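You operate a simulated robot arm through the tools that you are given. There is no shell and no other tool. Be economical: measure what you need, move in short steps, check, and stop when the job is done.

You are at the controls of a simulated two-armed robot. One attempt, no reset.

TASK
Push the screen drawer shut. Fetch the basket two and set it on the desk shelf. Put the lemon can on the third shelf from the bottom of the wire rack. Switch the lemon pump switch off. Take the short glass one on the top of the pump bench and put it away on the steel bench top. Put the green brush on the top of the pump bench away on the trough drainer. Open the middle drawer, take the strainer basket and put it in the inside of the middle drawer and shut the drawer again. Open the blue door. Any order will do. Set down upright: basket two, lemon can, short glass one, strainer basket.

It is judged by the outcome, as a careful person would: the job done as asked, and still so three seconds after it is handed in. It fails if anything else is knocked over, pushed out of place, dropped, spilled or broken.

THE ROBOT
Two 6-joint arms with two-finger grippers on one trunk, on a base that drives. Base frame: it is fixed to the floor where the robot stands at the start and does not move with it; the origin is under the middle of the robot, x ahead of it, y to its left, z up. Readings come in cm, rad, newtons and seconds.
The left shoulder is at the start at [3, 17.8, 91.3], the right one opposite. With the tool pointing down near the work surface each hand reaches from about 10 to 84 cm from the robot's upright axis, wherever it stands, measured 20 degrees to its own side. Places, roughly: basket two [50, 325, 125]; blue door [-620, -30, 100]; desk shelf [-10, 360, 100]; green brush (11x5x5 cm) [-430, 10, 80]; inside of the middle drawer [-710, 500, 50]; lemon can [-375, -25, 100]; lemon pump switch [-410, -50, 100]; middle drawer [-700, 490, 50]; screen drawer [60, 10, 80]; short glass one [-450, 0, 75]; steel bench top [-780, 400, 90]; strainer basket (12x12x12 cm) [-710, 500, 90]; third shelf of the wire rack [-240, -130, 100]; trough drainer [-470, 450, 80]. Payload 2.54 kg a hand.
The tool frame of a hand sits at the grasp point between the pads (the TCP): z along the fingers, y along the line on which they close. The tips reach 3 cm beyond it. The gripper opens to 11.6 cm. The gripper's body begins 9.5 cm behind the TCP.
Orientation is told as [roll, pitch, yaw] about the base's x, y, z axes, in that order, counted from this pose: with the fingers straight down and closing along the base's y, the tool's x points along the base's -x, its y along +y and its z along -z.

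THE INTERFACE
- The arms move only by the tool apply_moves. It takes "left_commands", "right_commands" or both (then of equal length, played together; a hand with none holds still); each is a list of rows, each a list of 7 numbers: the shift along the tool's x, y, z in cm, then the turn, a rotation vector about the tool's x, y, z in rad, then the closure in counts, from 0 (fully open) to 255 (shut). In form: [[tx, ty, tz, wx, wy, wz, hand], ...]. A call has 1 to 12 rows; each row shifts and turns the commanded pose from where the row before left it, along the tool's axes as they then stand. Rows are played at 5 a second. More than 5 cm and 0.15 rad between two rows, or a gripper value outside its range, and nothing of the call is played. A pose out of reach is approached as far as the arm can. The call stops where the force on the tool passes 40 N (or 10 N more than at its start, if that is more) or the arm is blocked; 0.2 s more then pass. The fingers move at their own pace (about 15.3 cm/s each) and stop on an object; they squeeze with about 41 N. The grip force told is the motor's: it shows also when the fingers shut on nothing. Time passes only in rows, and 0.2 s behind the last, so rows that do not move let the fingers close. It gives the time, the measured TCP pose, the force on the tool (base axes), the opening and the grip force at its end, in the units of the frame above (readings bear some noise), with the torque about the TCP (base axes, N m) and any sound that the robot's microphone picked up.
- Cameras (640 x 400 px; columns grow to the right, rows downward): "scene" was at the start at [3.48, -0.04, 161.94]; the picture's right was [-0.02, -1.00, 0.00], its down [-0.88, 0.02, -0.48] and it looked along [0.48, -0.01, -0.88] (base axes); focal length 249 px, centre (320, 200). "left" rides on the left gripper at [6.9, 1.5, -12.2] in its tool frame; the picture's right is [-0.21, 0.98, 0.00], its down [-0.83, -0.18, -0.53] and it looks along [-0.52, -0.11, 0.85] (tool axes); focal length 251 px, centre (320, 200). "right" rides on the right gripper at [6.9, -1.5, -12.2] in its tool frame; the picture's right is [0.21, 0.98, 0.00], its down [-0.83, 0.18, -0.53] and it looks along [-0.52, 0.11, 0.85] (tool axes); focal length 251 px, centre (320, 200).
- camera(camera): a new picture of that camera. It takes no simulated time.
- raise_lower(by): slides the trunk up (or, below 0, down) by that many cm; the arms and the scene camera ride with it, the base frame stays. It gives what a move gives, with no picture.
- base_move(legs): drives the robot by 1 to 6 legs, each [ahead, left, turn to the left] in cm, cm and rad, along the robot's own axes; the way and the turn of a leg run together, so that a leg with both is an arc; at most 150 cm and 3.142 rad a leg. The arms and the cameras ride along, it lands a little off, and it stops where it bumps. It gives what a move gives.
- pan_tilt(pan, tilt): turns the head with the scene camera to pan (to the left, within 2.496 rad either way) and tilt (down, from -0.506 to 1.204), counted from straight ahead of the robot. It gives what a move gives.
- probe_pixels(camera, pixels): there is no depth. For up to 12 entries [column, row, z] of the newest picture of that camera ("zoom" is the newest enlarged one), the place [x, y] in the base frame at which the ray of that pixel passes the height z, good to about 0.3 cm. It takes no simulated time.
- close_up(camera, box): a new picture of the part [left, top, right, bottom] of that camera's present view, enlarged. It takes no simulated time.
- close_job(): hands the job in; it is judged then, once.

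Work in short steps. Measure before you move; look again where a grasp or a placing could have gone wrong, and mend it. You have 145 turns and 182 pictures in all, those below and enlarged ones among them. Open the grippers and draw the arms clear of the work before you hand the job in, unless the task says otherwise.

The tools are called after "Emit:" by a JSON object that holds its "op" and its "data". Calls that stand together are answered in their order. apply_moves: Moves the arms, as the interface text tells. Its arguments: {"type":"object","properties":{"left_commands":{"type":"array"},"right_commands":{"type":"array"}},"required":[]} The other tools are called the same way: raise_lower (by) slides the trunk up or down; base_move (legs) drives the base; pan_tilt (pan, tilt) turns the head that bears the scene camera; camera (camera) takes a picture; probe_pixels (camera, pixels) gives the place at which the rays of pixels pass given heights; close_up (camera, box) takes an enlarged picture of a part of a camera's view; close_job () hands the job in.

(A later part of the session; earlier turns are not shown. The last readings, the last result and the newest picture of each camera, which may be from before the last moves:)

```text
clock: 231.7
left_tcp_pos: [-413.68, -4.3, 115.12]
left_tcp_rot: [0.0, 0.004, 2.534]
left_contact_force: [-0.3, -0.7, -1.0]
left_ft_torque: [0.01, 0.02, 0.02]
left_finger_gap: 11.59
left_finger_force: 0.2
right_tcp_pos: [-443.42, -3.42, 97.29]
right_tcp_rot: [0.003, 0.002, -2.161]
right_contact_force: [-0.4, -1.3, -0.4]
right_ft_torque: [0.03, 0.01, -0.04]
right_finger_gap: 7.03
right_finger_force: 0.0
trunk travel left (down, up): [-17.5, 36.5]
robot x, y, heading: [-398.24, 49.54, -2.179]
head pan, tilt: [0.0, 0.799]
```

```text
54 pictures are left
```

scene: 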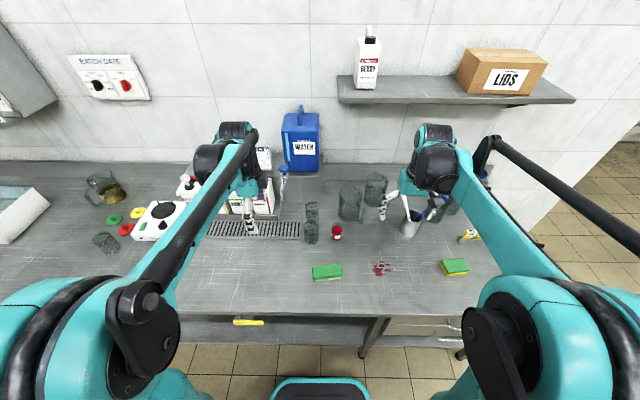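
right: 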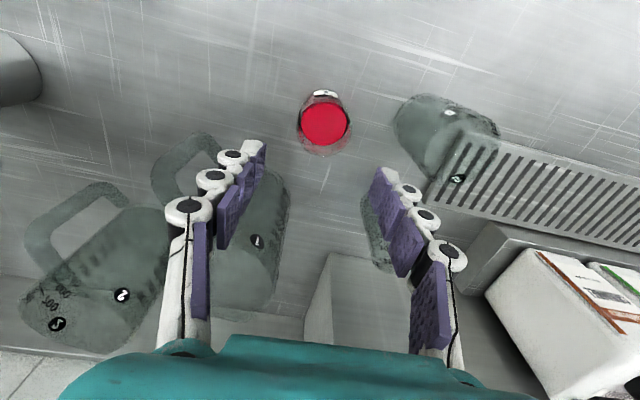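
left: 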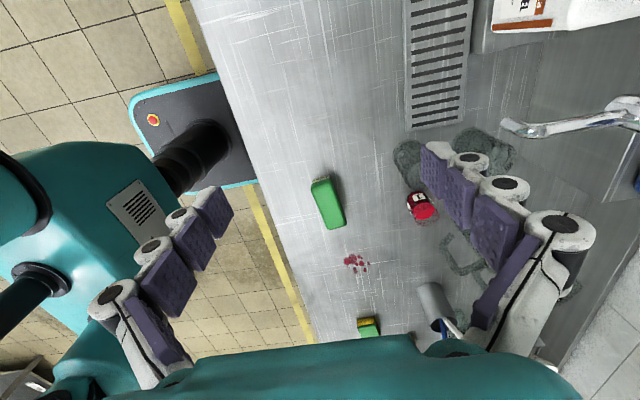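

Emit:
{"op": "probe_pixels", "data": {"camera": "right", "pixels": [[324, 124, 85.5], [324, 124, 84], [323, 138, 88]]}}

Emit:
{"op": "apply_moves", "data": {"right_commands": [[0, 0, 4, 0, 0, 0, 100], [0, 0, 4, 0, 0, 0, 100], [0, 0, 3, 0, 0, 0, 100]]}}

Emit:
{"op": "camera", "data": {"camera": "right"}}

```text
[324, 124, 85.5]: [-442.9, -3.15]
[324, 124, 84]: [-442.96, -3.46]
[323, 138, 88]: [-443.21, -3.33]
```

```text
clock: 232.5
left_tcp_pos: [-413.65, -4.21, 115.23]
left_tcp_rot: [-0.001, 0.002, 2.535]
left_contact_force: [-1.0, 0.6, 0.1]
left_ft_torque: [0.03, -0.01, 0.03]
left_finger_gap: 11.6
left_finger_force: 0.0
right_tcp_pos: [-443.6, -3.12, 86.19]
right_tcp_rot: [0.001, 0.001, -2.161]
right_contact_force: [0.1, 0.2, -0.8]
right_ft_torque: [0.02, 0.02, 0.0]
right_finger_gap: 7.04
right_finger_force: 0.0
trunk travel left (down, up): [-17.5, 36.5]
robot x, y, heading: [-398.28, 49.11, -2.181]
head pan, tilt: [0.0, 0.799]
```

```text
53 pictures are left
```

right: 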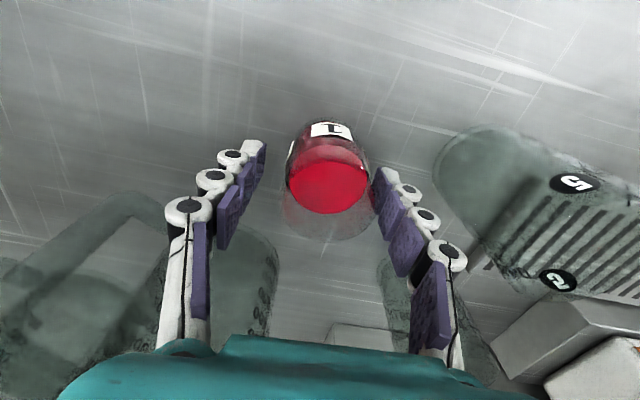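

The glass is slightly toward the left finger. I shift 0.5 left, lower 0.6, and close gradually.

Emit:
{"op": "apply_moves", "data": {"right_commands": [[0, 0.5, 0.6, 0, 0, 0, 100], [0, 0, 0, 0, 0, 0, 130], [0, 0, 0, 0, 0, 0, 160], [0, 0, 0, 0, 0, 0, 255], [0, 0, 0, 0, 0, 0, 255], [0, 0, -3, 0, 0, 0, 255], [0, 0, -4, 0, 0, 0, 255]]}}

Emit:
{"op": "camera", "data": {"camera": "right"}}

```text
clock: 234.1
left_tcp_pos: [-413.59, -4.27, 115.21]
left_tcp_rot: [0.003, 0.001, 2.533]
left_contact_force: [-0.5, -0.2, 0.2]
left_ft_torque: [0.01, 0.0, -0.01]
left_finger_gap: 11.62
left_finger_force: 0.0
right_tcp_pos: [-443.18, -3.32, 92.76]
right_tcp_rot: [0.002, -0.001, -2.159]
right_contact_force: [-0.2, 0.8, -1.3]
right_ft_torque: [-0.04, 0.01, 0.02]
right_finger_gap: 4.36
right_finger_force: 41.1
trunk travel left (down, up): [-17.5, 36.5]
robot x, y, heading: [-398.47, 49.61, -2.18]
head pan, tilt: [0.0, 0.799]
```

```text
52 pictures are left
```

right: 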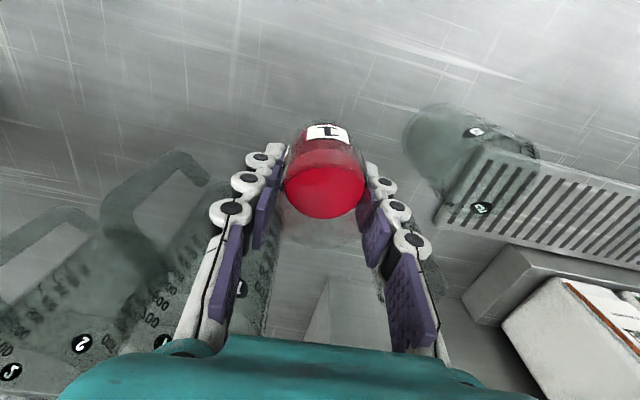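

The glass is held level (gap 4.36). I raise it and move it right, and bring the left hand over the brush with a small yaw correction.

Emit:
{"op": "apply_moves", "data": {"right_commands": [[0, 0, -4.5, 0, 0, 0, 255], [0, 0, -4.5, 0, 0, 0, 255], [0, 0, -4.5, 0, 0, 0, 255], [0, 0, -4.5, 0, 0, 0, 255], [2, -4, -1, 0, 0, 0, 255], [2, -4, 0, 0, 0, 0, 255], [2, -4, 0, 0, 0, 0, 255], [2, -4, 0, 0, 0, 0, 255]]}}

Emit:
{"op": "apply_moves", "data": {"left_commands": [[-4.1, -0.5, 0, 0, 0, 0, 0], [-4.1, -0.5, 0, 0, 0, 0, 0], [-4.1, -0.5, 0, 0, 0, 0, 0], [-4.1, -0.5, 0, 0, 0, 0, 0], [-4.2, -0.55, 0, 0, 0, 0, 0], [0, 0, 4.5, 0, 0, -0.085, 0], [0, 0, 4.5, 0, 0, 0, 0], [0, 0, 4.5, 0, 0, 0, 0], [0, 0, 4.5, 0, 0, 0, 0]]}}

Emit:
{"op": "camera", "data": {"camera": "left"}}

```text
clock: 235.9
left_tcp_pos: [-413.58, -4.09, 115.26]
left_tcp_rot: [0.002, 0.002, 2.534]
left_contact_force: [0.1, 0.6, 0.2]
left_ft_torque: [-0.03, -0.01, -0.03]
left_finger_gap: 11.6
left_finger_force: 0.0
right_tcp_pos: [-452.17, 12.32, 111.88]
right_tcp_rot: [0.002, -0.001, -2.158]
right_contact_force: [0.7, 0.1, -0.8]
right_ft_torque: [-0.03, -0.03, 0.03]
right_finger_gap: 4.35
right_finger_force: 40.8
trunk travel left (down, up): [-17.5, 36.5]
robot x, y, heading: [-398.4, 49.3, -2.178]
head pan, tilt: [0.0, 0.799]
```

```text
clock: 237.9
left_tcp_pos: [-429.1, 9.56, 97.17]
left_tcp_rot: [0.0, 0.001, 2.619]
left_contact_force: [-0.2, -0.3, 0.4]
left_ft_torque: [0.02, 0.02, -0.03]
left_finger_gap: 11.59
left_finger_force: 0.0
right_tcp_pos: [-452.17, 12.2, 111.76]
right_tcp_rot: [0.0, 0.001, -2.161]
right_contact_force: [-0.5, -0.1, -1.0]
right_ft_torque: [-0.01, 0.0, -0.02]
right_finger_gap: 4.34
right_finger_force: 41.5
trunk travel left (down, up): [-17.5, 36.5]
robot x, y, heading: [-398.15, 49.32, -2.175]
head pan, tilt: [0.0, 0.799]
```

```text
51 pictures are left
```

left: 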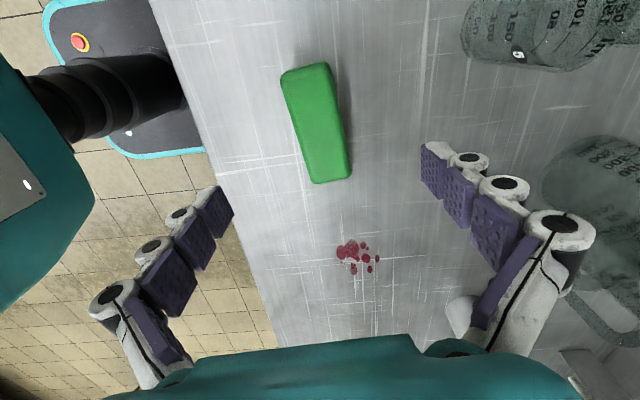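

The brush lies between the fingers. I descend 12.3 cm, close and lift.

Emit:
{"op": "apply_moves", "data": {"left_commands": [[0, 0, 4.5, 0, 0, 0, 0], [0, 0, 4.5, 0, 0, 0, 0], [0, 0, 3.2, 0, 0, 0, 0], [0, 0, 0, 0, 0, 0, 130], [0, 0, 0, 0, 0, 0, 255], [0, 0, 0, 0, 0, 0, 255], [0, 0, -4, 0, 0, 0, 255], [0, 0, -5, 0, 0, 0, 255], [0, 0, -5, 0, 0, 0, 255], [0, 0, -5, 0, 0, 0, 255], [0, 0, -5, 0, 0, 0, 255]]}}

Emit:
{"op": "camera", "data": {"camera": "left"}}

```text
clock: 240.3
left_tcp_pos: [-429.04, 9.81, 109.03]
left_tcp_rot: [0.001, 0.002, 2.618]
left_contact_force: [-0.4, 1.1, -1.5]
left_ft_torque: [0.01, -0.01, 0.0]
left_finger_gap: 4.33
left_finger_force: 41.3
right_tcp_pos: [-452.01, 12.28, 111.79]
right_tcp_rot: [0.002, 0.001, -2.161]
right_contact_force: [0.6, -0.5, -0.7]
right_ft_torque: [0.03, 0.0, -0.01]
right_finger_gap: 4.33
right_finger_force: 41.0
trunk travel left (down, up): [-17.5, 36.5]
robot x, y, heading: [-398.35, 48.89, -2.178]
head pan, tilt: [0.0, 0.799]
```

```text
50 pictures are left
```

left: 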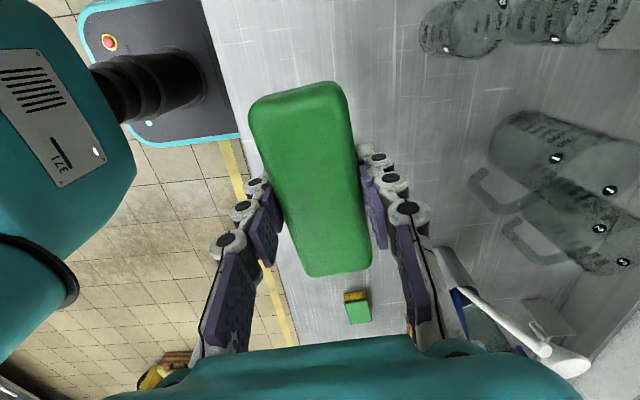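

Both pieces are held. The trough lies beyond, its long side facing the pump bench. I back off, turn around and drive to it, passing short of the pallet truck near (-563,269).

Emit:
{"op": "base_move", "data": {"legs": [[-100, 0, 0], [0, 0, 3.14], [90, 0, 0], [0, 125, 0], [0, 110, 0]]}}

Emit:
{"op": "pan_tilt", "data": {"pan": 0.2, "tilt": 0.6}}

Emit:
{"op": "camera", "data": {"camera": "scene"}}

```text
clock: 268.3
left_tcp_pos: [-449.47, 380.18, 108.95]
left_tcp_rot: [0.001, 0.002, -0.537]
left_contact_force: [0.1, 0.0, -1.9]
left_ft_torque: [-0.01, 0.0, 0.02]
left_finger_gap: 4.3
left_finger_force: 40.7
right_tcp_pos: [-426.47, 377.39, 111.78]
right_tcp_rot: [0.002, 0.001, 0.965]
right_contact_force: [0.0, 0.1, -2.1]
right_ft_torque: [0.03, -0.01, 0.02]
right_finger_gap: 4.3
right_finger_force: 41.2
trunk travel left (down, up): [-17.5, 36.5]
robot x, y, heading: [-480.88, 341.38, 0.946]
head pan, tilt: [0.0, 0.799]
```

```text
clock: 269.0
left_tcp_pos: [-449.3, 380.23, 108.96]
left_tcp_rot: [0.001, 0.001, -0.538]
left_contact_force: [0.0, -0.4, -0.8]
left_ft_torque: [-0.04, -0.03, 0.03]
left_finger_gap: 4.33
left_finger_force: 41.4
right_tcp_pos: [-426.38, 377.34, 111.82]
right_tcp_rot: [0.0, 0.002, 0.966]
right_contact_force: [0.3, 0.5, -1.5]
right_ft_torque: [0.03, -0.02, 0.02]
right_finger_gap: 4.33
right_finger_force: 40.8
trunk travel left (down, up): [-17.5, 36.5]
robot x, y, heading: [-480.63, 341.52, 0.946]
head pan, tilt: [0.201, 0.6]
```

```text
49 pictures are left
```

scene: 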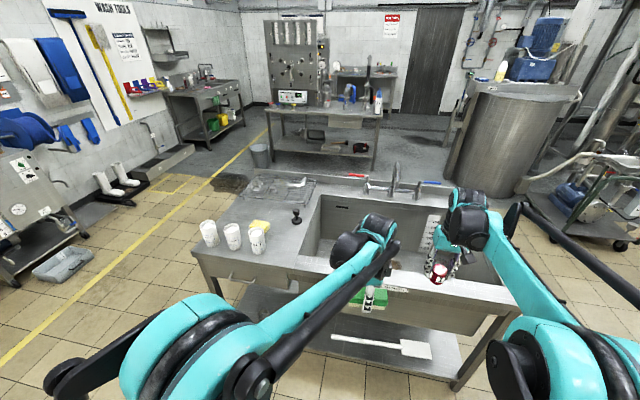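

The drainboard is left of the basin, with three cups and a sponge, and a ribbed piece at (278,187). I zoom and probe.

Emit:
{"op": "close_up", "data": {"camera": "scene", "box": [180, 160, 400, 300]}}

Emit:
{"op": "probe_pixels", "data": {"camera": "scene", "pixels": [[278, 190, 80], [258, 250, 80], [192, 250, 80], [300, 273, 80], [245, 172, 80], [320, 180, 80], [297, 220, 80], [230, 220, 80]]}}

```text
2.86 times, centred on (290, 230) of scene
```

zoom: 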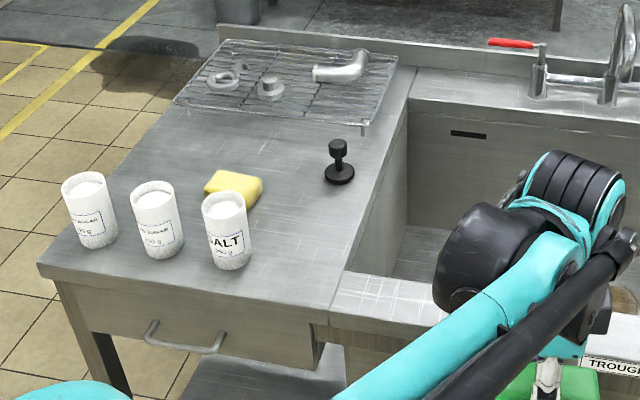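

```text
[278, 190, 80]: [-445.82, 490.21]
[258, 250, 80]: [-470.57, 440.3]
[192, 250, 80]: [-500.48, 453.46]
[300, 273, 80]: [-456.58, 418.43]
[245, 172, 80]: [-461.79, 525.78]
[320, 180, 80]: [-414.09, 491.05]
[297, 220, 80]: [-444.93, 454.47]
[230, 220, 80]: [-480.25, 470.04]
```

The deck left of the basin fits the given place best. I aim for the free patch at zoom (303,222), right of the salt cup. I move the base ahead 28 and left 20.

Emit:
{"op": "probe_pixels", "data": {"camera": "zoom", "pixels": [[303, 222, 80], [303, 222, 85], [303, 222, 90], [228, 265, 80], [228, 265, 85], [40, 265, 85]]}}

Emit:
{"op": "base_move", "data": {"legs": [[0, 20, 0], [26, 0, 0]]}}

Emit:
{"op": "camera", "data": {"camera": "left"}}

Emit:
{"op": "camera", "data": {"camera": "scene"}}

```text
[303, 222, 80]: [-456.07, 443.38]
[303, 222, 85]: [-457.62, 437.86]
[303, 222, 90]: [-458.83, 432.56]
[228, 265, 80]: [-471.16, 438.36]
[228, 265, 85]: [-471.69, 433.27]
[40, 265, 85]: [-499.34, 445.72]
```

```text
clock: 272.1
left_tcp_pos: [-450.48, 413.09, 108.86]
left_tcp_rot: [-0.001, 0.003, -0.537]
left_contact_force: [0.4, 0.5, -1.4]
left_ft_torque: [-0.05, 0.01, 0.0]
left_finger_gap: 4.3
left_finger_force: 40.8
right_tcp_pos: [-427.47, 410.17, 111.79]
right_tcp_rot: [0.003, -0.001, 0.967]
right_contact_force: [0.4, -0.3, -1.3]
right_ft_torque: [-0.04, 0.01, 0.02]
right_finger_gap: 4.31
right_finger_force: 41.3
trunk travel left (down, up): [-17.5, 36.5]
robot x, y, heading: [-481.49, 374.09, 0.95]
head pan, tilt: [0.201, 0.6]
```

```text
47 pictures are left
```

left: 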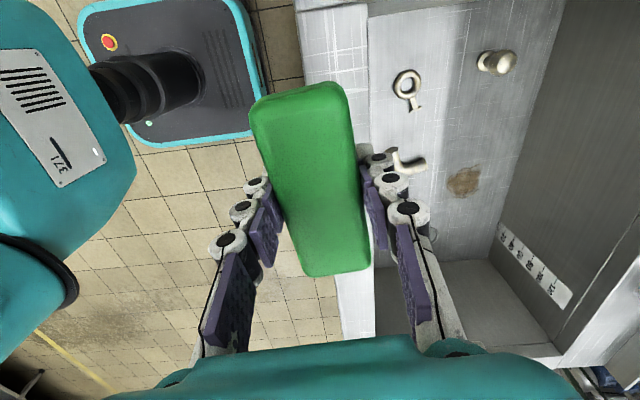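

```text
46 pictures are left
```

scene: 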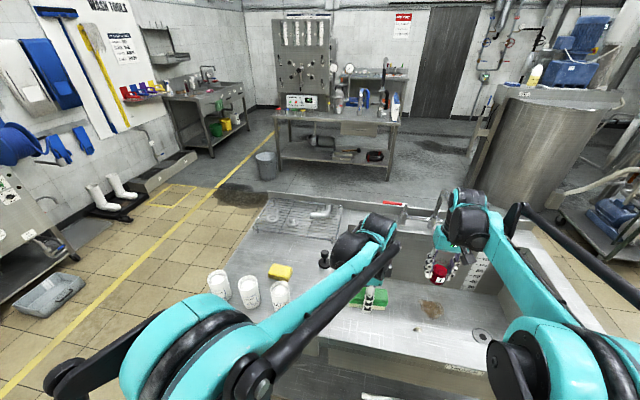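

I triangulate the deck height with the salt cup's base, now at about (280,308), and re-probe the free patch.

Emit:
{"op": "close_up", "data": {"camera": "scene", "box": [200, 190, 400, 340]}}

Emit:
{"op": "probe_pixels", "data": {"camera": "scene", "pixels": [[280, 309, 78], [280, 309, 82], [280, 309, 86], [280, 309, 90]]}}

```text
2.67 times, centred on (300, 265) of scene
```

zoom: 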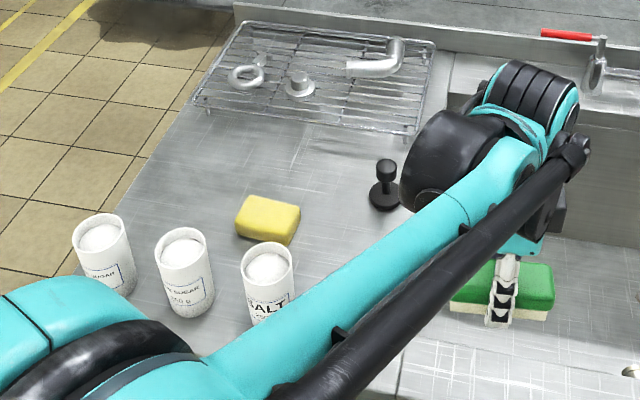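

```text
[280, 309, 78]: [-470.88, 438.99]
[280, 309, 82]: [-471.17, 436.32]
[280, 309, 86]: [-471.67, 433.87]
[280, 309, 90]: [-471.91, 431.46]
```

The deck is at z about 82. I move the brush to (-457,441) and lower it to just above the deck.

Emit:
{"op": "apply_moves", "data": {"left_commands": [[3.3, 3.45, 0, 0, 0, 0, 255], [3.3, 3.45, 0, 0, 0, 0, 255], [3.3, 3.45, 0, 0, 0, 0, 255], [3.3, 3.45, 0, 0, 0, 0, 255], [3.4, 3.5, 0, 0, 0, 0, 255], [3.4, 3.5, 0, 0, 0, 0, 255], [0, 0, 5, 0, 0, 0, 255], [0, 0, 5, 0, 0, 0, 255], [0, 0, 5, 0, 0, 0, 255], [0, 0, 4, 0, 0, 0, 255]]}}

Emit:
{"op": "camera", "data": {"camera": "left"}}

Emit:
{"op": "close_up", "data": {"camera": "scene", "box": [200, 190, 400, 340]}}

```text
clock: 274.2
left_tcp_pos: [-457.03, 441.2, 89.81]
left_tcp_rot: [0.0, 0.003, -0.537]
left_contact_force: [-0.8, -0.2, -1.6]
left_ft_torque: [0.01, 0.01, 0.0]
left_finger_gap: 4.31
left_finger_force: 40.8
right_tcp_pos: [-427.46, 410.16, 111.74]
right_tcp_rot: [0.004, 0.001, 0.967]
right_contact_force: [0.5, 1.0, -1.0]
right_ft_torque: [-0.01, 0.01, -0.01]
right_finger_gap: 4.31
right_finger_force: 40.8
trunk travel left (down, up): [-17.5, 36.5]
robot x, y, heading: [-481.47, 374.23, 0.955]
head pan, tilt: [0.201, 0.6]
```

```text
44 pictures are left
```

left: 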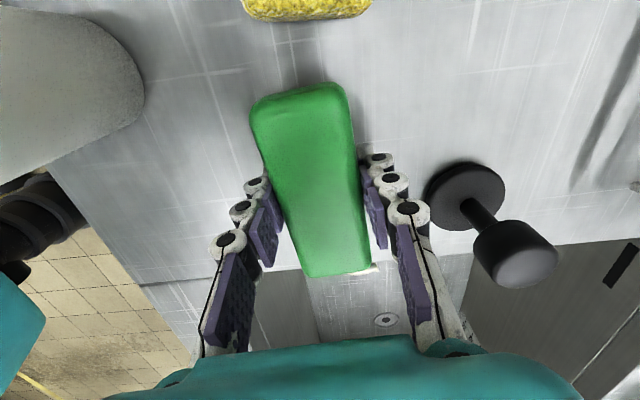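

```text
2.67 times, centred on (300, 265) of scene
```

zoom: 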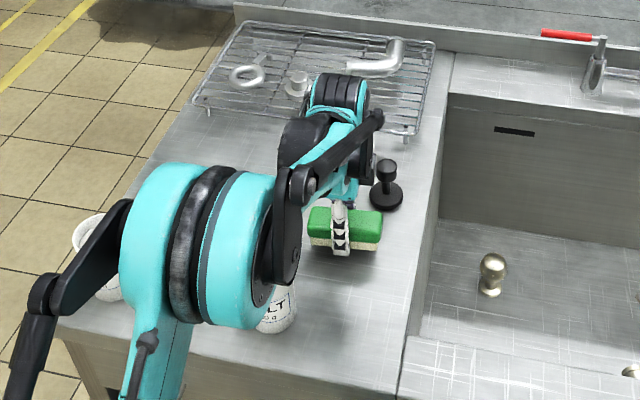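

The brush hovers over the deck, with the stopper near the forward finger. I shift 1.5 left and 1 back, lower to contact, and will open only part way.

Emit:
{"op": "apply_moves", "data": {"left_commands": [[1.5, -1, 0, 0, 0, 0, 255], [0, 0, 1.5, 0, 0, 0, 255], [0, 0, 1, 0, 0, 0, 255], [0, 0, 0.6, 0, 0, 0, 255], [0, 0, 0.5, 0, 0, 0, 255], [0, 0, 0.5, 0, 0, 0, 255]]}}

Emit:
{"op": "apply_moves", "data": {"left_commands": [[0, 0, -0.1, 0, 0, 0, 150], [0, 0, 0, 0, 0, 0, 125], [0, 0, 0, 0, 0, 0, 125], [0, 0, -4, 0, 0, 0, 125], [0, 0, -5, 0, 0, 0, 125], [0, 0, -5, 0, 0, 0, 125], [0, 0, -5, 0, 0, 0, 125], [-3, -3, -2, 0, 0, 0, 0], [-3, -3, 0, 0, 0, 0, 0], [-3, -3, 0, 0, 0, 0, 0]]}}

Emit:
{"op": "close_up", "data": {"camera": "scene", "box": [200, 190, 400, 340]}}

```text
clock: 275.1
left_tcp_pos: [-458.91, 441.08, 88.03]
left_tcp_rot: [0.005, 0.002, -0.535]
left_contact_force: [-3.4, -6.0, 20.6]
left_ft_torque: [-0.42, 0.1, -0.01]
left_finger_gap: 4.32
left_finger_force: 40.9
right_tcp_pos: [-427.49, 409.96, 111.93]
right_tcp_rot: [0.003, 0.0, 0.967]
right_contact_force: [0.1, 0.7, -1.1]
right_ft_torque: [-0.02, 0.04, -0.02]
right_finger_gap: 4.28
right_finger_force: 41.4
trunk travel left (down, up): [-17.5, 36.5]
robot x, y, heading: [-481.81, 373.86, 0.946]
head pan, tilt: [0.201, 0.6]
stopped in row 4 (left hand): the force on the tool passed its limit at 46 N (the readings are from after the stop); the commanded pose is now the measured one
```

```text
clock: 277.3
left_tcp_pos: [-455.68, 428.41, 108.8]
left_tcp_rot: [0.005, 0.001, -0.537]
left_contact_force: [0.5, -0.4, 0.0]
left_ft_torque: [0.07, -0.03, 0.01]
left_finger_gap: 11.59
left_finger_force: 0.0
right_tcp_pos: [-427.59, 409.98, 111.94]
right_tcp_rot: [0.002, 0.002, 0.968]
right_contact_force: [-0.2, -0.3, -1.0]
right_ft_torque: [0.05, 0.01, -0.01]
right_finger_gap: 4.29
right_finger_force: 40.9
trunk travel left (down, up): [-17.5, 36.5]
robot x, y, heading: [-481.56, 373.83, 0.95]
head pan, tilt: [0.201, 0.6]
```

```text
2.67 times, centred on (300, 265) of scene
```

zoom: 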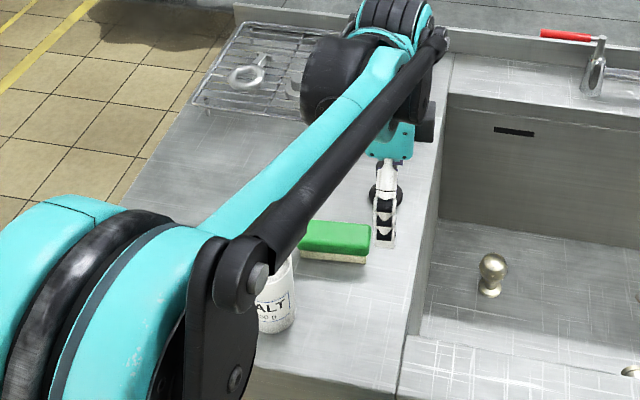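

The brush lies on the drainboard. I turn the left hand back, retreat from the trough, turn left to heading 2.53 and drive toward the steel bench and drawers.

Emit:
{"op": "apply_moves", "data": {"left_commands": [[0, 0, 0, 0, 0, -0.149, 0], [0, 0, 0, 0, 0, -0.149, 0], [0, 0, 0, 0, 0, -0.149, 0], [0, 0, 0, 0, 0, -0.149, 0], [0, 0, 0, 0, 0, -0.149, 0], [0, 0, 0, 0, 0, -0.149, 0], [0, 0, 0, 0, 0, -0.149, 0], [0, 0, 0, 0, 0, -0.149, 0], [0, 0, 0, 0, 0, -0.149, 0], [0, 0, 0, 0, 0, -0.149, 0]]}}

Emit:
{"op": "base_move", "data": {"legs": [[-45, 0, 0], [0, 0, 1.58], [140, 0, 0]]}}

Emit:
{"op": "pan_tilt", "data": {"pan": 0.15, "tilt": 0.5}}

Emit:
{"op": "camera", "data": {"camera": "scene"}}

```text
clock: 279.5
left_tcp_pos: [-455.71, 428.66, 108.83]
left_tcp_rot: [0.001, -0.004, 0.956]
left_contact_force: [0.2, -0.4, -0.1]
left_ft_torque: [-0.04, -0.02, -0.03]
left_finger_gap: 11.61
left_finger_force: 0.1
right_tcp_pos: [-427.42, 410.09, 111.78]
right_tcp_rot: [0.001, 0.0, 0.967]
right_contact_force: [-0.5, -0.3, -1.5]
right_ft_torque: [0.04, -0.03, 0.04]
right_finger_gap: 4.28
right_finger_force: 41.3
trunk travel left (down, up): [-17.5, 36.5]
robot x, y, heading: [-481.76, 374.12, 0.946]
head pan, tilt: [0.201, 0.6]
```

```text
clock: 281.9
left_tcp_pos: [-477.35, 398.38, 108.71]
left_tcp_rot: [0.002, -0.003, 0.954]
left_contact_force: [0.0, 0.2, -0.3]
left_ft_torque: [-0.03, 0.07, -0.01]
left_finger_gap: 11.62
left_finger_force: 0.0
right_tcp_pos: [-449.24, 379.76, 111.74]
right_tcp_rot: [0.002, 0.002, 0.967]
right_contact_force: [-0.6, -0.3, -2.3]
right_ft_torque: [0.01, 0.02, 0.0]
right_finger_gap: 4.29
right_finger_force: 40.9
trunk travel left (down, up): [-17.5, 36.5]
robot x, y, heading: [-503.1, 343.76, 0.947]
head pan, tilt: [0.201, 0.6]
stopped in leg 1: the robot was blocked; the commanded pose is now the measured one
```

```text
clock: 282.5
left_tcp_pos: [-477.34, 398.34, 108.77]
left_tcp_rot: [0.003, -0.004, 0.953]
left_contact_force: [0.0, 0.7, 0.6]
left_ft_torque: [0.01, -0.01, 0.0]
left_finger_gap: 11.61
left_finger_force: 0.0
right_tcp_pos: [-449.12, 379.69, 111.85]
right_tcp_rot: [0.001, 0.002, 0.968]
right_contact_force: [0.0, 0.1, -1.3]
right_ft_torque: [0.02, -0.04, -0.03]
right_finger_gap: 4.29
right_finger_force: 41.0
trunk travel left (down, up): [-17.5, 36.5]
robot x, y, heading: [-503.2, 343.63, 0.95]
head pan, tilt: [0.15, 0.499]
```

```text
41 pictures are left
```

scene: 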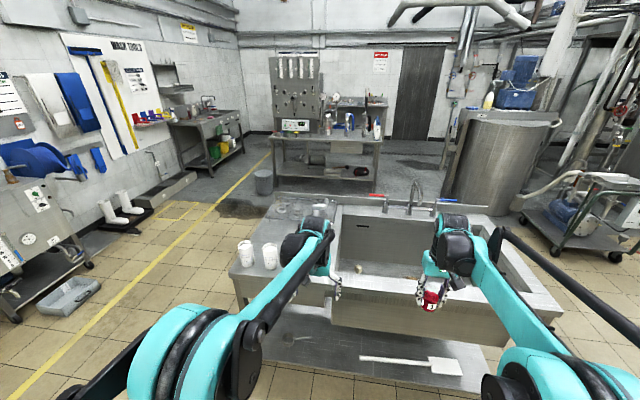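

Something behind blocked the base after 37 cm, probably the pallet truck. I look behind before going on.

Emit:
{"op": "pan_tilt", "data": {"pan": 2.3, "tilt": 0.75}}

Emit:
{"op": "camera", "data": {"camera": "scene"}}

```text
clock: 284.6
left_tcp_pos: [-477.35, 398.4, 108.74]
left_tcp_rot: [0.001, -0.003, 0.953]
left_contact_force: [0.2, -0.1, 0.0]
left_ft_torque: [-0.02, 0.02, 0.03]
left_finger_gap: 11.58
left_finger_force: 0.1
right_tcp_pos: [-449.09, 379.7, 111.78]
right_tcp_rot: [0.001, 0.002, 0.969]
right_contact_force: [-0.8, -0.2, -1.6]
right_ft_torque: [0.03, -0.04, -0.01]
right_finger_gap: 4.32
right_finger_force: 41.1
trunk travel left (down, up): [-17.5, 36.5]
robot x, y, heading: [-503.2, 343.57, 0.943]
head pan, tilt: [2.3, 0.75]
```

```text
40 pictures are left
```

scene: 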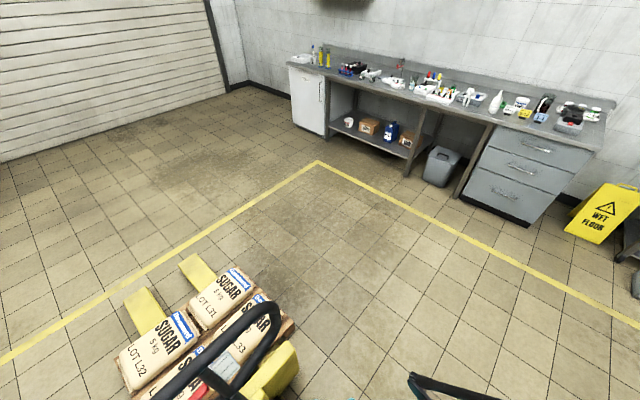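

The pallet truck's handle is just behind me and stands in place. The steel bench with three drawers is on the right of this view. I go ahead 8, slide left 142 and turn left to face the drawers.

Emit:
{"op": "base_move", "data": {"legs": [[8, 0, 0], [0, 142, 0], [0, 0, 1.58]]}}

Emit:
{"op": "pan_tilt", "data": {"pan": 0.1, "tilt": 0.65}}

Emit:
{"op": "camera", "data": {"camera": "scene"}}

```text
clock: 296.1
left_tcp_pos: [-668.78, 456.87, 108.79]
left_tcp_rot: [0.002, -0.004, 2.554]
left_contact_force: [0.5, -0.5, -0.4]
left_ft_torque: [0.03, -0.03, -0.01]
left_finger_gap: 11.61
left_finger_force: 0.1
right_tcp_pos: [-651.04, 485.65, 111.89]
right_tcp_rot: [0.003, 0.004, 2.567]
right_contact_force: [-0.1, -0.1, -1.0]
right_ft_torque: [0.01, -0.01, 0.0]
right_finger_gap: 4.26
right_finger_force: 40.8
trunk travel left (down, up): [-17.5, 36.5]
robot x, y, heading: [-613.29, 432.75, 2.55]
head pan, tilt: [2.3, 0.75]
```

```text
clock: 298.2
left_tcp_pos: [-668.81, 456.9, 108.8]
left_tcp_rot: [0.001, -0.003, 2.555]
left_contact_force: [-0.1, 0.6, -0.4]
left_ft_torque: [-0.01, 0.0, -0.03]
left_finger_gap: 11.59
left_finger_force: 0.0
right_tcp_pos: [-651.07, 485.49, 111.8]
right_tcp_rot: [0.003, 0.004, 2.566]
right_contact_force: [0.5, 0.1, -1.6]
right_ft_torque: [0.0, 0.04, -0.02]
right_finger_gap: 4.3
right_finger_force: 40.7
trunk travel left (down, up): [-17.5, 36.5]
robot x, y, heading: [-613.52, 432.27, 2.548]
head pan, tilt: [0.099, 0.649]
```

```text
39 pictures are left
```

scene: 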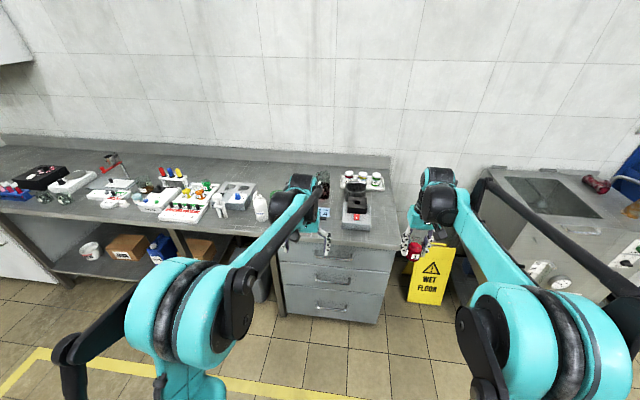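

The three drawers are at (335,280). I zoom on the bench top for the strainer and a free spot for the glass.

Emit:
{"op": "close_up", "data": {"camera": "scene", "box": [180, 150, 420, 330]}}

Emit:
{"op": "probe_pixels", "data": {"camera": "scene", "pixels": [[282, 250, 84], [397, 250, 84], [332, 281, 50], [332, 281, 60], [390, 200, 84], [285, 225, 84], [350, 215, 84]]}}

```text
2.22 times, centred on (300, 240) of scene
```

zoom: 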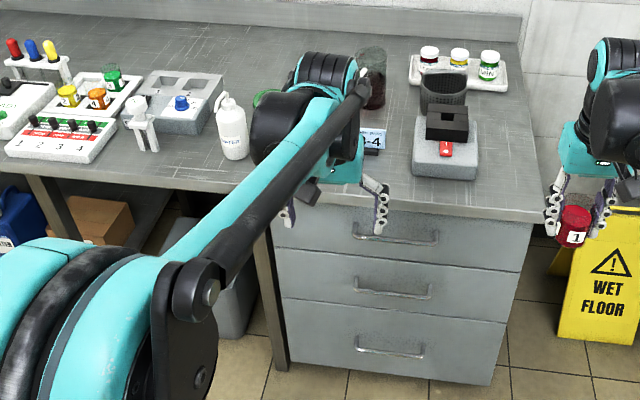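

```text
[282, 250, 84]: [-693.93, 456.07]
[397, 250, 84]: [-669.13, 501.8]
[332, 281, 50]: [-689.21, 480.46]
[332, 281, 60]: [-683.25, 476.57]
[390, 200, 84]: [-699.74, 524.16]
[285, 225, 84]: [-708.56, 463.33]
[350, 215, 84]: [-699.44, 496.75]
```

The strainer is the mesh basket on the device at zoom (443,90); the right front of the top, zoom (505,170), is free for the glass. I retract and raise the left hand, then drive ahead 36 with a slight left turn.

Emit:
{"op": "apply_moves", "data": {"left_commands": [[4.3, 0, -2.5, 0, 0, 0, 0], [4.3, 0, -2.5, 0, 0, 0, 0], [4.3, 0, -2.5, 0, 0, 0, 0], [4.3, 0, -2.5, 0, 0, 0, 0], [4.3, 0, 0, 0, 0, 0, 0]]}}

Emit:
{"op": "base_move", "data": {"legs": [[0, 0, 0.09], [36, -2, 0]]}}

Emit:
{"op": "pan_tilt", "data": {"pan": -0.1, "tilt": 0.95}}

Emit:
{"op": "camera", "data": {"camera": "scene"}}

Emit:
{"op": "camera", "data": {"camera": "right"}}

```text
clock: 299.4
left_tcp_pos: [-650.56, 444.91, 118.59]
left_tcp_rot: [0.001, -0.006, 2.557]
left_contact_force: [0.1, -1.2, 0.3]
left_ft_torque: [0.04, 0.01, 0.01]
left_finger_gap: 11.6
left_finger_force: 0.1
right_tcp_pos: [-650.94, 485.44, 111.87]
right_tcp_rot: [0.003, -0.002, 2.566]
right_contact_force: [0.5, 0.1, -1.3]
right_ft_torque: [0.02, 0.0, 0.0]
right_finger_gap: 4.27
right_finger_force: 40.9
trunk travel left (down, up): [-17.5, 36.5]
robot x, y, heading: [-613.85, 432.53, 2.545]
head pan, tilt: [0.099, 0.649]
```

```text
clock: 302.2
left_tcp_pos: [-682.5, 460.7, 118.57]
left_tcp_rot: [0.003, -0.003, 2.65]
left_contact_force: [-0.8, 1.3, -1.0]
left_ft_torque: [-0.02, -0.03, -0.01]
left_finger_gap: 11.58
left_finger_force: 0.0
right_tcp_pos: [-686.55, 501.08, 111.81]
right_tcp_rot: [0.002, 0.004, 2.661]
right_contact_force: [0.2, -0.5, -1.0]
right_ft_torque: [-0.02, -0.01, 0.01]
right_finger_gap: 4.25
right_finger_force: 41.1
trunk travel left (down, up): [-17.5, 36.5]
robot x, y, heading: [-644.17, 451.17, 2.647]
head pan, tilt: [0.099, 0.649]
```

```text
clock: 303.0
left_tcp_pos: [-682.42, 460.7, 118.69]
left_tcp_rot: [0.003, -0.004, 2.647]
left_contact_force: [1.2, 0.6, -0.2]
left_ft_torque: [0.01, -0.01, -0.02]
left_finger_gap: 11.59
left_finger_force: 0.0
right_tcp_pos: [-686.41, 500.98, 111.9]
right_tcp_rot: [0.001, 0.002, 2.659]
right_contact_force: [0.5, 0.0, -0.2]
right_ft_torque: [-0.01, 0.03, -0.02]
right_finger_gap: 4.26
right_finger_force: 41.3
trunk travel left (down, up): [-17.5, 36.5]
robot x, y, heading: [-643.57, 451.62, 2.642]
head pan, tilt: [-0.099, 0.949]
```

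```text
37 pictures are left
```

scene: 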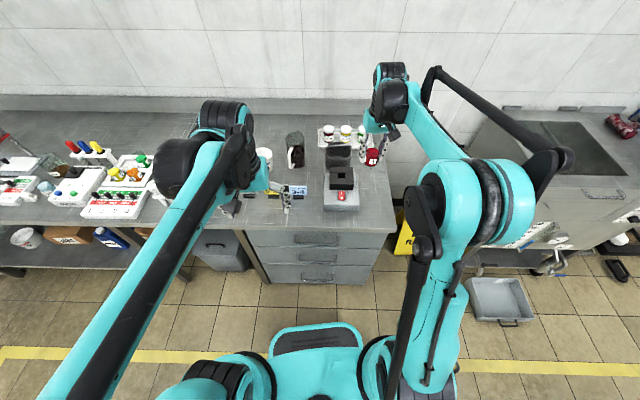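

```text
36 pictures are left
```

right: 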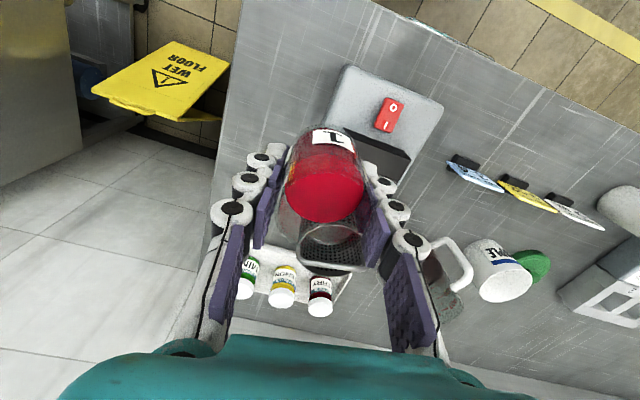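

Free area in the right view is around (283,95), between the bench's right edge and the device. I probe it.

Emit:
{"op": "probe_pixels", "data": {"camera": "right", "pixels": [[285, 100, 84], [285, 100, 82], [245, 95, 84], [340, 70, 84], [325, 120, 84], [330, 235, 100], [330, 235, 105], [395, 105, 90]]}}

Emit:
{"op": "probe_pixels", "data": {"camera": "scene", "pixels": [[370, 205, 82], [370, 205, 86], [338, 160, 100], [338, 160, 105], [391, 225, 82], [341, 188, 95]]}}

Emit:
{"op": "close_up", "data": {"camera": "scene", "box": [270, 110, 410, 240]}}

```text
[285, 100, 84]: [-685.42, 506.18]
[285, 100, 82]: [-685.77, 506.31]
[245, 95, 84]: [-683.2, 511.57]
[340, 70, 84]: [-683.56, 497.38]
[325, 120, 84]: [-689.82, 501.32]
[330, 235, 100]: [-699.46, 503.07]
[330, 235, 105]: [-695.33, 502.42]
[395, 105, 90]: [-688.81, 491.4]
```

```text
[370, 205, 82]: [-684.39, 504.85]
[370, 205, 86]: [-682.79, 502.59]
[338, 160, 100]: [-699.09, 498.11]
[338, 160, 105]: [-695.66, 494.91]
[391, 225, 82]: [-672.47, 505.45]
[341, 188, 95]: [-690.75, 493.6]
```

```text
3.08 times, centred on (340, 175) of scene
```

zoom: 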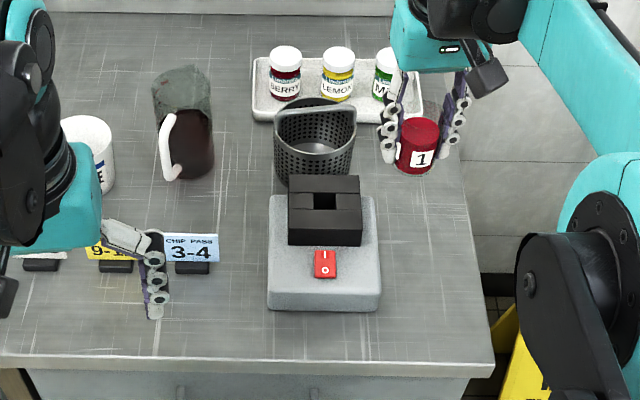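

The glass goes at (-684.5,505). I move right 4.4, lower 22.5, then feel for contact.

Emit:
{"op": "apply_moves", "data": {"right_commands": [[0, -4.4, 0, 0, 0, 0, 255], [0, 0, 5, 0, 0, 0, 255], [0, 0, 5, 0, 0, 0, 255], [0, 0, 5, 0, 0, 0, 255], [0, 0, 4.5, 0, 0, 0, 255], [0, 0, 1.5, 0, 0, 0, 255], [0, 0, 1, 0, 0, 0, 255], [0, 0, 0.7, 0, 0, 0, 255], [0, 0, 0.7, 0, 0, 0, 255], [0, 0, 0.7, 0, 0, 0, 255], [0, 0, 0.7, 0, 0, 0, 255], [0, 0, 0.7, 0, 0, 0, 255]]}}

Emit:
{"op": "camera", "data": {"camera": "right"}}

```text
clock: 304.8
left_tcp_pos: [-682.3, 460.58, 118.68]
left_tcp_rot: [0.001, -0.004, 2.646]
left_contact_force: [-0.7, 0.5, -0.4]
left_ft_torque: [0.0, -0.01, 0.03]
left_finger_gap: 11.62
left_finger_force: 0.0
right_tcp_pos: [-684.38, 504.81, 89.78]
right_tcp_rot: [0.0, -0.001, 2.659]
right_contact_force: [3.1, -3.4, 25.3]
right_ft_torque: [-0.25, -0.32, -0.01]
right_finger_gap: 4.25
right_finger_force: 40.5
trunk travel left (down, up): [-17.5, 36.5]
robot x, y, heading: [-644.08, 451.87, 2.641]
head pan, tilt: [-0.099, 0.949]
stopped in row 8 (right hand): the force on the tool passed its limit at 42 N (the readings are from after the stop); the commanded pose is now the measured one
```

```text
34 pictures are left
```

right: 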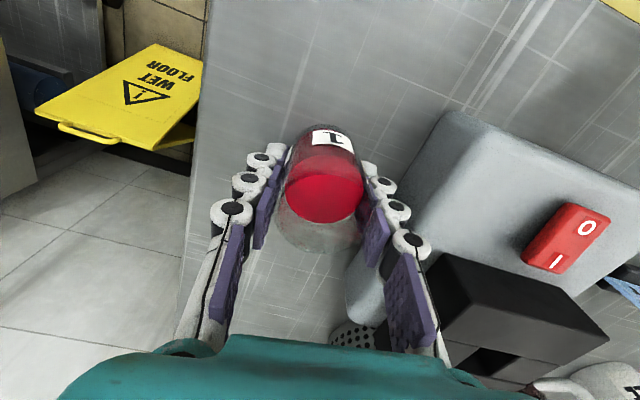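

The glass touched down on the bench. I release it gently, rise and draw back; then I back the base 38 cm and turn the left hand to point forward with a vertical grip for the drawer handle.

Emit:
{"op": "apply_moves", "data": {"right_commands": [[0, 0, -0.1, 0, 0, 0, 150], [0, 0, 0, 0, 0, 0, 115], [0, 0, 0, 0, 0, 0, 115], [0, 0, -4, 0, 0, 0, 115], [0, 0, -5, 0, 0, 0, 115], [0, 0, -5, 0, 0, 0, 115], [0, 0, -5, 0, 0, 0, 115], [0, 0, -5, 0, 0, 0, 115], [3, 0, -3, 0, 0, 0, 0], [4, 0, 0, 0, 0, 0, 0]]}}

Emit:
{"op": "base_move", "data": {"legs": [[-38, 0, 0]]}}

Emit:
{"op": "apply_moves", "data": {"left_commands": [[0, 0, 0, -0.0864, -0.0864, 0.0864, 0], [0, 0, 0, -0.0864, -0.0864, 0.0864, 0], [0, 0, 0, -0.0864, -0.0864, 0.0864, 0], [0, 0, 0, -0.0864, -0.0864, 0.0864, 0], [0, 0, 0, -0.0864, -0.0864, 0.0864, 0], [0, 0, 0, -0.0864, -0.0864, 0.0864, 0], [0, 0, 0, -0.0864, -0.0864, 0.0864, 0], [0, 0, 0, -0.0864, -0.0864, 0.0864, 0], [0, 0, 0, -0.0864, -0.0864, 0.0864, 0], [0, 0, 0, -0.0864, -0.0864, 0.0864, 0], [0, 0, 0, -0.0864, -0.0864, 0.0864, 0], [0, 0, 0, -0.0864, -0.0864, 0.0864, 0]]}}

Emit:
{"op": "apply_moves", "data": {"left_commands": [[0, 0, 0, -0.0864, -0.0864, 0.0864, 0], [0, 0, 0, -0.0864, -0.0864, 0.0864, 0]]}}

Emit:
{"op": "pan_tilt", "data": {"pan": -0.15, "tilt": 0.8}}

Emit:
{"op": "camera", "data": {"camera": "scene"}}

```text
clock: 307.0
left_tcp_pos: [-682.33, 460.61, 118.67]
left_tcp_rot: [0.001, -0.005, 2.648]
left_contact_force: [0.2, 0.3, 0.1]
left_ft_torque: [0.01, -0.01, 0.0]
left_finger_gap: 11.6
left_finger_force: 0.1
right_tcp_pos: [-678.22, 501.65, 116.76]
right_tcp_rot: [-0.001, 0.0, 2.66]
right_contact_force: [0.8, 0.8, -0.1]
right_ft_torque: [0.02, 0.03, 0.01]
right_finger_gap: 11.6
right_finger_force: 0.0
trunk travel left (down, up): [-17.5, 36.5]
robot x, y, heading: [-644.1, 451.84, 2.645]
head pan, tilt: [-0.099, 0.949]
```

```text
clock: 309.4
left_tcp_pos: [-649.18, 442.5, 118.69]
left_tcp_rot: [0.001, -0.004, 2.644]
left_contact_force: [0.3, 0.3, 0.5]
left_ft_torque: [0.01, 0.03, 0.01]
left_finger_gap: 11.6
left_finger_force: 0.0
right_tcp_pos: [-644.9, 483.67, 116.53]
right_tcp_rot: [0.001, -0.002, 2.656]
right_contact_force: [0.4, 0.0, -0.4]
right_ft_torque: [0.02, 0.04, -0.01]
right_finger_gap: 11.61
right_finger_force: 0.0
trunk travel left (down, up): [-17.5, 36.5]
robot x, y, heading: [-610.83, 433.18, 2.64]
head pan, tilt: [-0.099, 0.949]
```

```text
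clock: 312.0
left_tcp_pos: [-649.21, 442.67, 118.58]
left_tcp_rot: [1.391, -0.153, 1.259]
left_contact_force: [-0.4, -0.3, 0.3]
left_ft_torque: [0.0, 0.03, -0.03]
left_finger_gap: 11.6
left_finger_force: 0.0
right_tcp_pos: [-644.98, 483.72, 116.65]
right_tcp_rot: [-0.001, -0.002, 2.655]
right_contact_force: [0.7, 0.4, 0.8]
right_ft_torque: [-0.02, -0.03, 0.01]
right_finger_gap: 11.57
right_finger_force: 0.1
trunk travel left (down, up): [-17.5, 36.5]
robot x, y, heading: [-610.82, 433.86, 2.639]
head pan, tilt: [-0.099, 0.949]
```

```text
clock: 312.8
left_tcp_pos: [-650.29, 444.91, 121.31]
left_tcp_rot: [1.577, 0.005, 1.072]
left_contact_force: [-0.1, 0.4, 0.3]
left_ft_torque: [0.02, -0.06, -0.03]
left_finger_gap: 11.6
left_finger_force: 0.1
right_tcp_pos: [-645.05, 483.53, 116.69]
right_tcp_rot: [-0.001, -0.001, 2.656]
right_contact_force: [0.7, -0.8, -0.1]
right_ft_torque: [0.01, -0.01, 0.02]
right_finger_gap: 11.62
right_finger_force: 0.0
trunk travel left (down, up): [-17.5, 36.5]
robot x, y, heading: [-610.56, 433.3, 2.639]
head pan, tilt: [-0.099, 0.949]
stopped in row 2 (left hand): the arm was blocked; the commanded pose is now the measured one
```

```text
clock: 313.5
left_tcp_pos: [-650.3, 445.05, 121.25]
left_tcp_rot: [1.575, 0.005, 1.071]
left_contact_force: [-0.1, -0.5, -0.5]
left_ft_torque: [-0.01, -0.02, 0.01]
left_finger_gap: 11.61
left_finger_force: 0.1
right_tcp_pos: [-644.9, 483.78, 116.61]
right_tcp_rot: [-0.001, -0.003, 2.657]
right_contact_force: [-0.3, 0.4, 0.2]
right_ft_torque: [0.02, -0.04, 0.02]
right_finger_gap: 11.6
right_finger_force: 0.0
trunk travel left (down, up): [-17.5, 36.5]
robot x, y, heading: [-610.88, 433.68, 2.639]
head pan, tilt: [-0.15, 0.799]
```

```text
33 pictures are left
```

scene: 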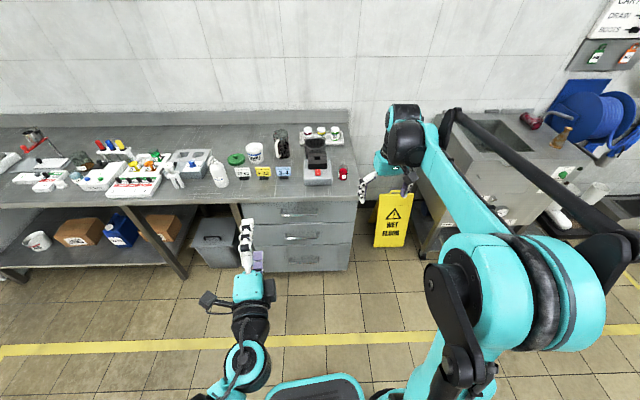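

The left hand now points forward with vertical closing. The glass stands on the bench at (343,173). I zoom on the drawers and probe the middle handle.

Emit:
{"op": "close_up", "data": {"camera": "scene", "box": [225, 120, 375, 280]}}

Emit:
{"op": "probe_pixels", "data": {"camera": "scene", "pixels": [[248, 201, 85], [350, 194, 85], [302, 237, 50], [302, 237, 55], [302, 237, 60], [302, 263, 30], [302, 263, 35], [257, 272, 0], [346, 270, 0]]}}

```text
2.50 times, centred on (300, 200) of scene
```

zoom: 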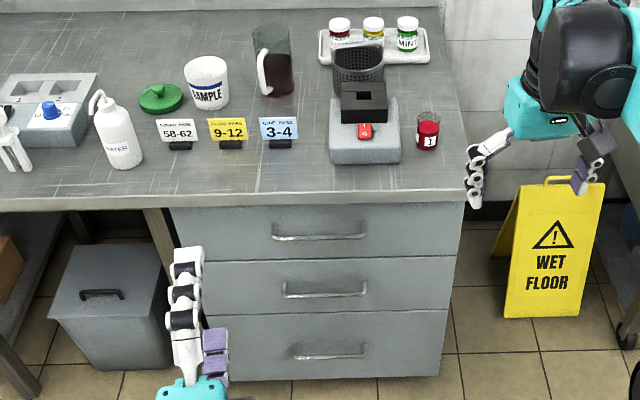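

```text
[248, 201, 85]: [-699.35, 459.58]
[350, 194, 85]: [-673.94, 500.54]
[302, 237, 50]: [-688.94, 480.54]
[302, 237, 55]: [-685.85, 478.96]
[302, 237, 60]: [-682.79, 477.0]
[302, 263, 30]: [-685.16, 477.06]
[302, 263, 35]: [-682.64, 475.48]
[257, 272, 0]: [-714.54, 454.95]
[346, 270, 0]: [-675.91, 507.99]
```

The middle handle is near (-686,479,54), 88 cm ahead. I lower the trunk 17, bring the left hand down to z 54 and forward to about 10 cm short, and look through its camera.

Emit:
{"op": "raise_lower", "data": {"by": -17}}

Emit:
{"op": "apply_moves", "data": {"left_commands": [[-1.15, -4.55, 0.5, 0, 0, 0, 0], [-1.15, -4.55, 0.5, 0, 0, 0, 0], [-1.15, -4.55, 0.5, 0, 0, 0, 0], [-1.15, -4.55, 0.5, 0, 0, 0, 0], [-1.15, -4.55, 0.5, 0, 0, 0, 0], [-1.15, -4.55, 0.5, 0, 0, 0, 0], [-1.15, -4.55, 0.5, 0, 0, 0, 0], [-1.15, -4.55, 0.5, 0, 0, 0, 0], [-1.15, -4.55, 0.5, 0, 0, 0, 0], [-1.15, -4.55, 0.5, 0, 0, 0, 0], [-1.15, -4.55, 0.5, 0, 0, 0, 0]]}}

Emit:
{"op": "apply_moves", "data": {"left_commands": [[0, 0, 4.5, 0, 0, 0, 0], [0, 0, 4.5, 0, 0, 0, 0], [0, 0, 4.5, 0, 0, 0, 0], [0, 0, 4.5, 0, 0, 0, 0], [0, 0, 4, 0, 0, 0, 0]]}}

Emit:
{"op": "camera", "data": {"camera": "left"}}

Emit:
{"op": "camera", "data": {"camera": "scene"}}

```text
clock: 315.5
left_tcp_pos: [-650.34, 444.96, 104.25]
left_tcp_rot: [1.575, 0.004, 1.07]
left_contact_force: [-0.3, -0.5, 0.5]
left_ft_torque: [0.01, 0.01, -0.02]
left_finger_gap: 11.58
left_finger_force: 0.0
right_tcp_pos: [-644.96, 483.77, 99.69]
right_tcp_rot: [0.0, -0.002, 2.656]
right_contact_force: [-0.1, 0.1, -0.4]
right_ft_torque: [-0.01, 0.01, 0.03]
right_finger_gap: 11.6
right_finger_force: 0.0
trunk travel left (down, up): [-0.5, 53.5]
robot x, y, heading: [-611.04, 433.72, 2.633]
head pan, tilt: [-0.15, 0.799]
```

```text
clock: 317.9
left_tcp_pos: [-651.75, 467.81, 93.05]
left_tcp_rot: [1.573, 0.004, 1.071]
left_contact_force: [0.1, 0.6, -0.1]
left_ft_torque: [0.02, 0.03, 0.01]
left_finger_gap: 11.61
left_finger_force: 0.0
left hand out of reach, approached as far as the arm can: row 2, 3, 4, 5, 6, 7, 8, 9, 10, 11
right_tcp_pos: [-645.04, 483.88, 99.53]
right_tcp_rot: [0.001, -0.002, 2.657]
right_contact_force: [-0.1, 0.2, 0.6]
right_ft_torque: [-0.04, 0.01, 0.02]
right_finger_gap: 11.59
right_finger_force: 0.0
trunk travel left (down, up): [-0.5, 53.5]
robot x, y, heading: [-610.7, 433.87, 2.636]
head pan, tilt: [-0.15, 0.799]
```

```text
clock: 319.1
left_tcp_pos: [-671.15, 478.19, 93.18]
left_tcp_rot: [1.578, 0.002, 1.069]
left_contact_force: [-0.3, 0.1, 0.2]
left_ft_torque: [0.01, 0.02, 0.02]
left_finger_gap: 11.56
left_finger_force: 0.0
right_tcp_pos: [-644.96, 483.75, 99.67]
right_tcp_rot: [-0.002, -0.002, 2.656]
right_contact_force: [0.0, 0.0, 0.4]
right_ft_torque: [0.05, -0.03, -0.02]
right_finger_gap: 11.6
right_finger_force: 0.1
trunk travel left (down, up): [-0.5, 53.5]
robot x, y, heading: [-610.99, 433.35, 2.635]
head pan, tilt: [-0.15, 0.799]
```

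```text
31 pictures are left
```

left: 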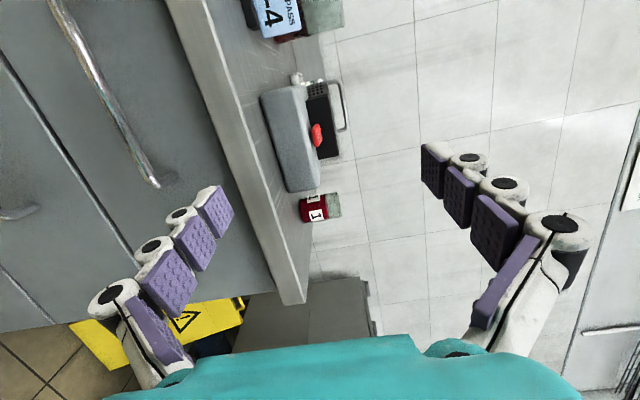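

```text
30 pictures are left
```

scene: 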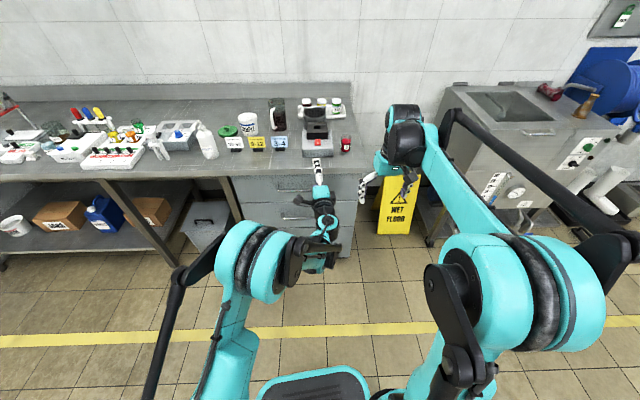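

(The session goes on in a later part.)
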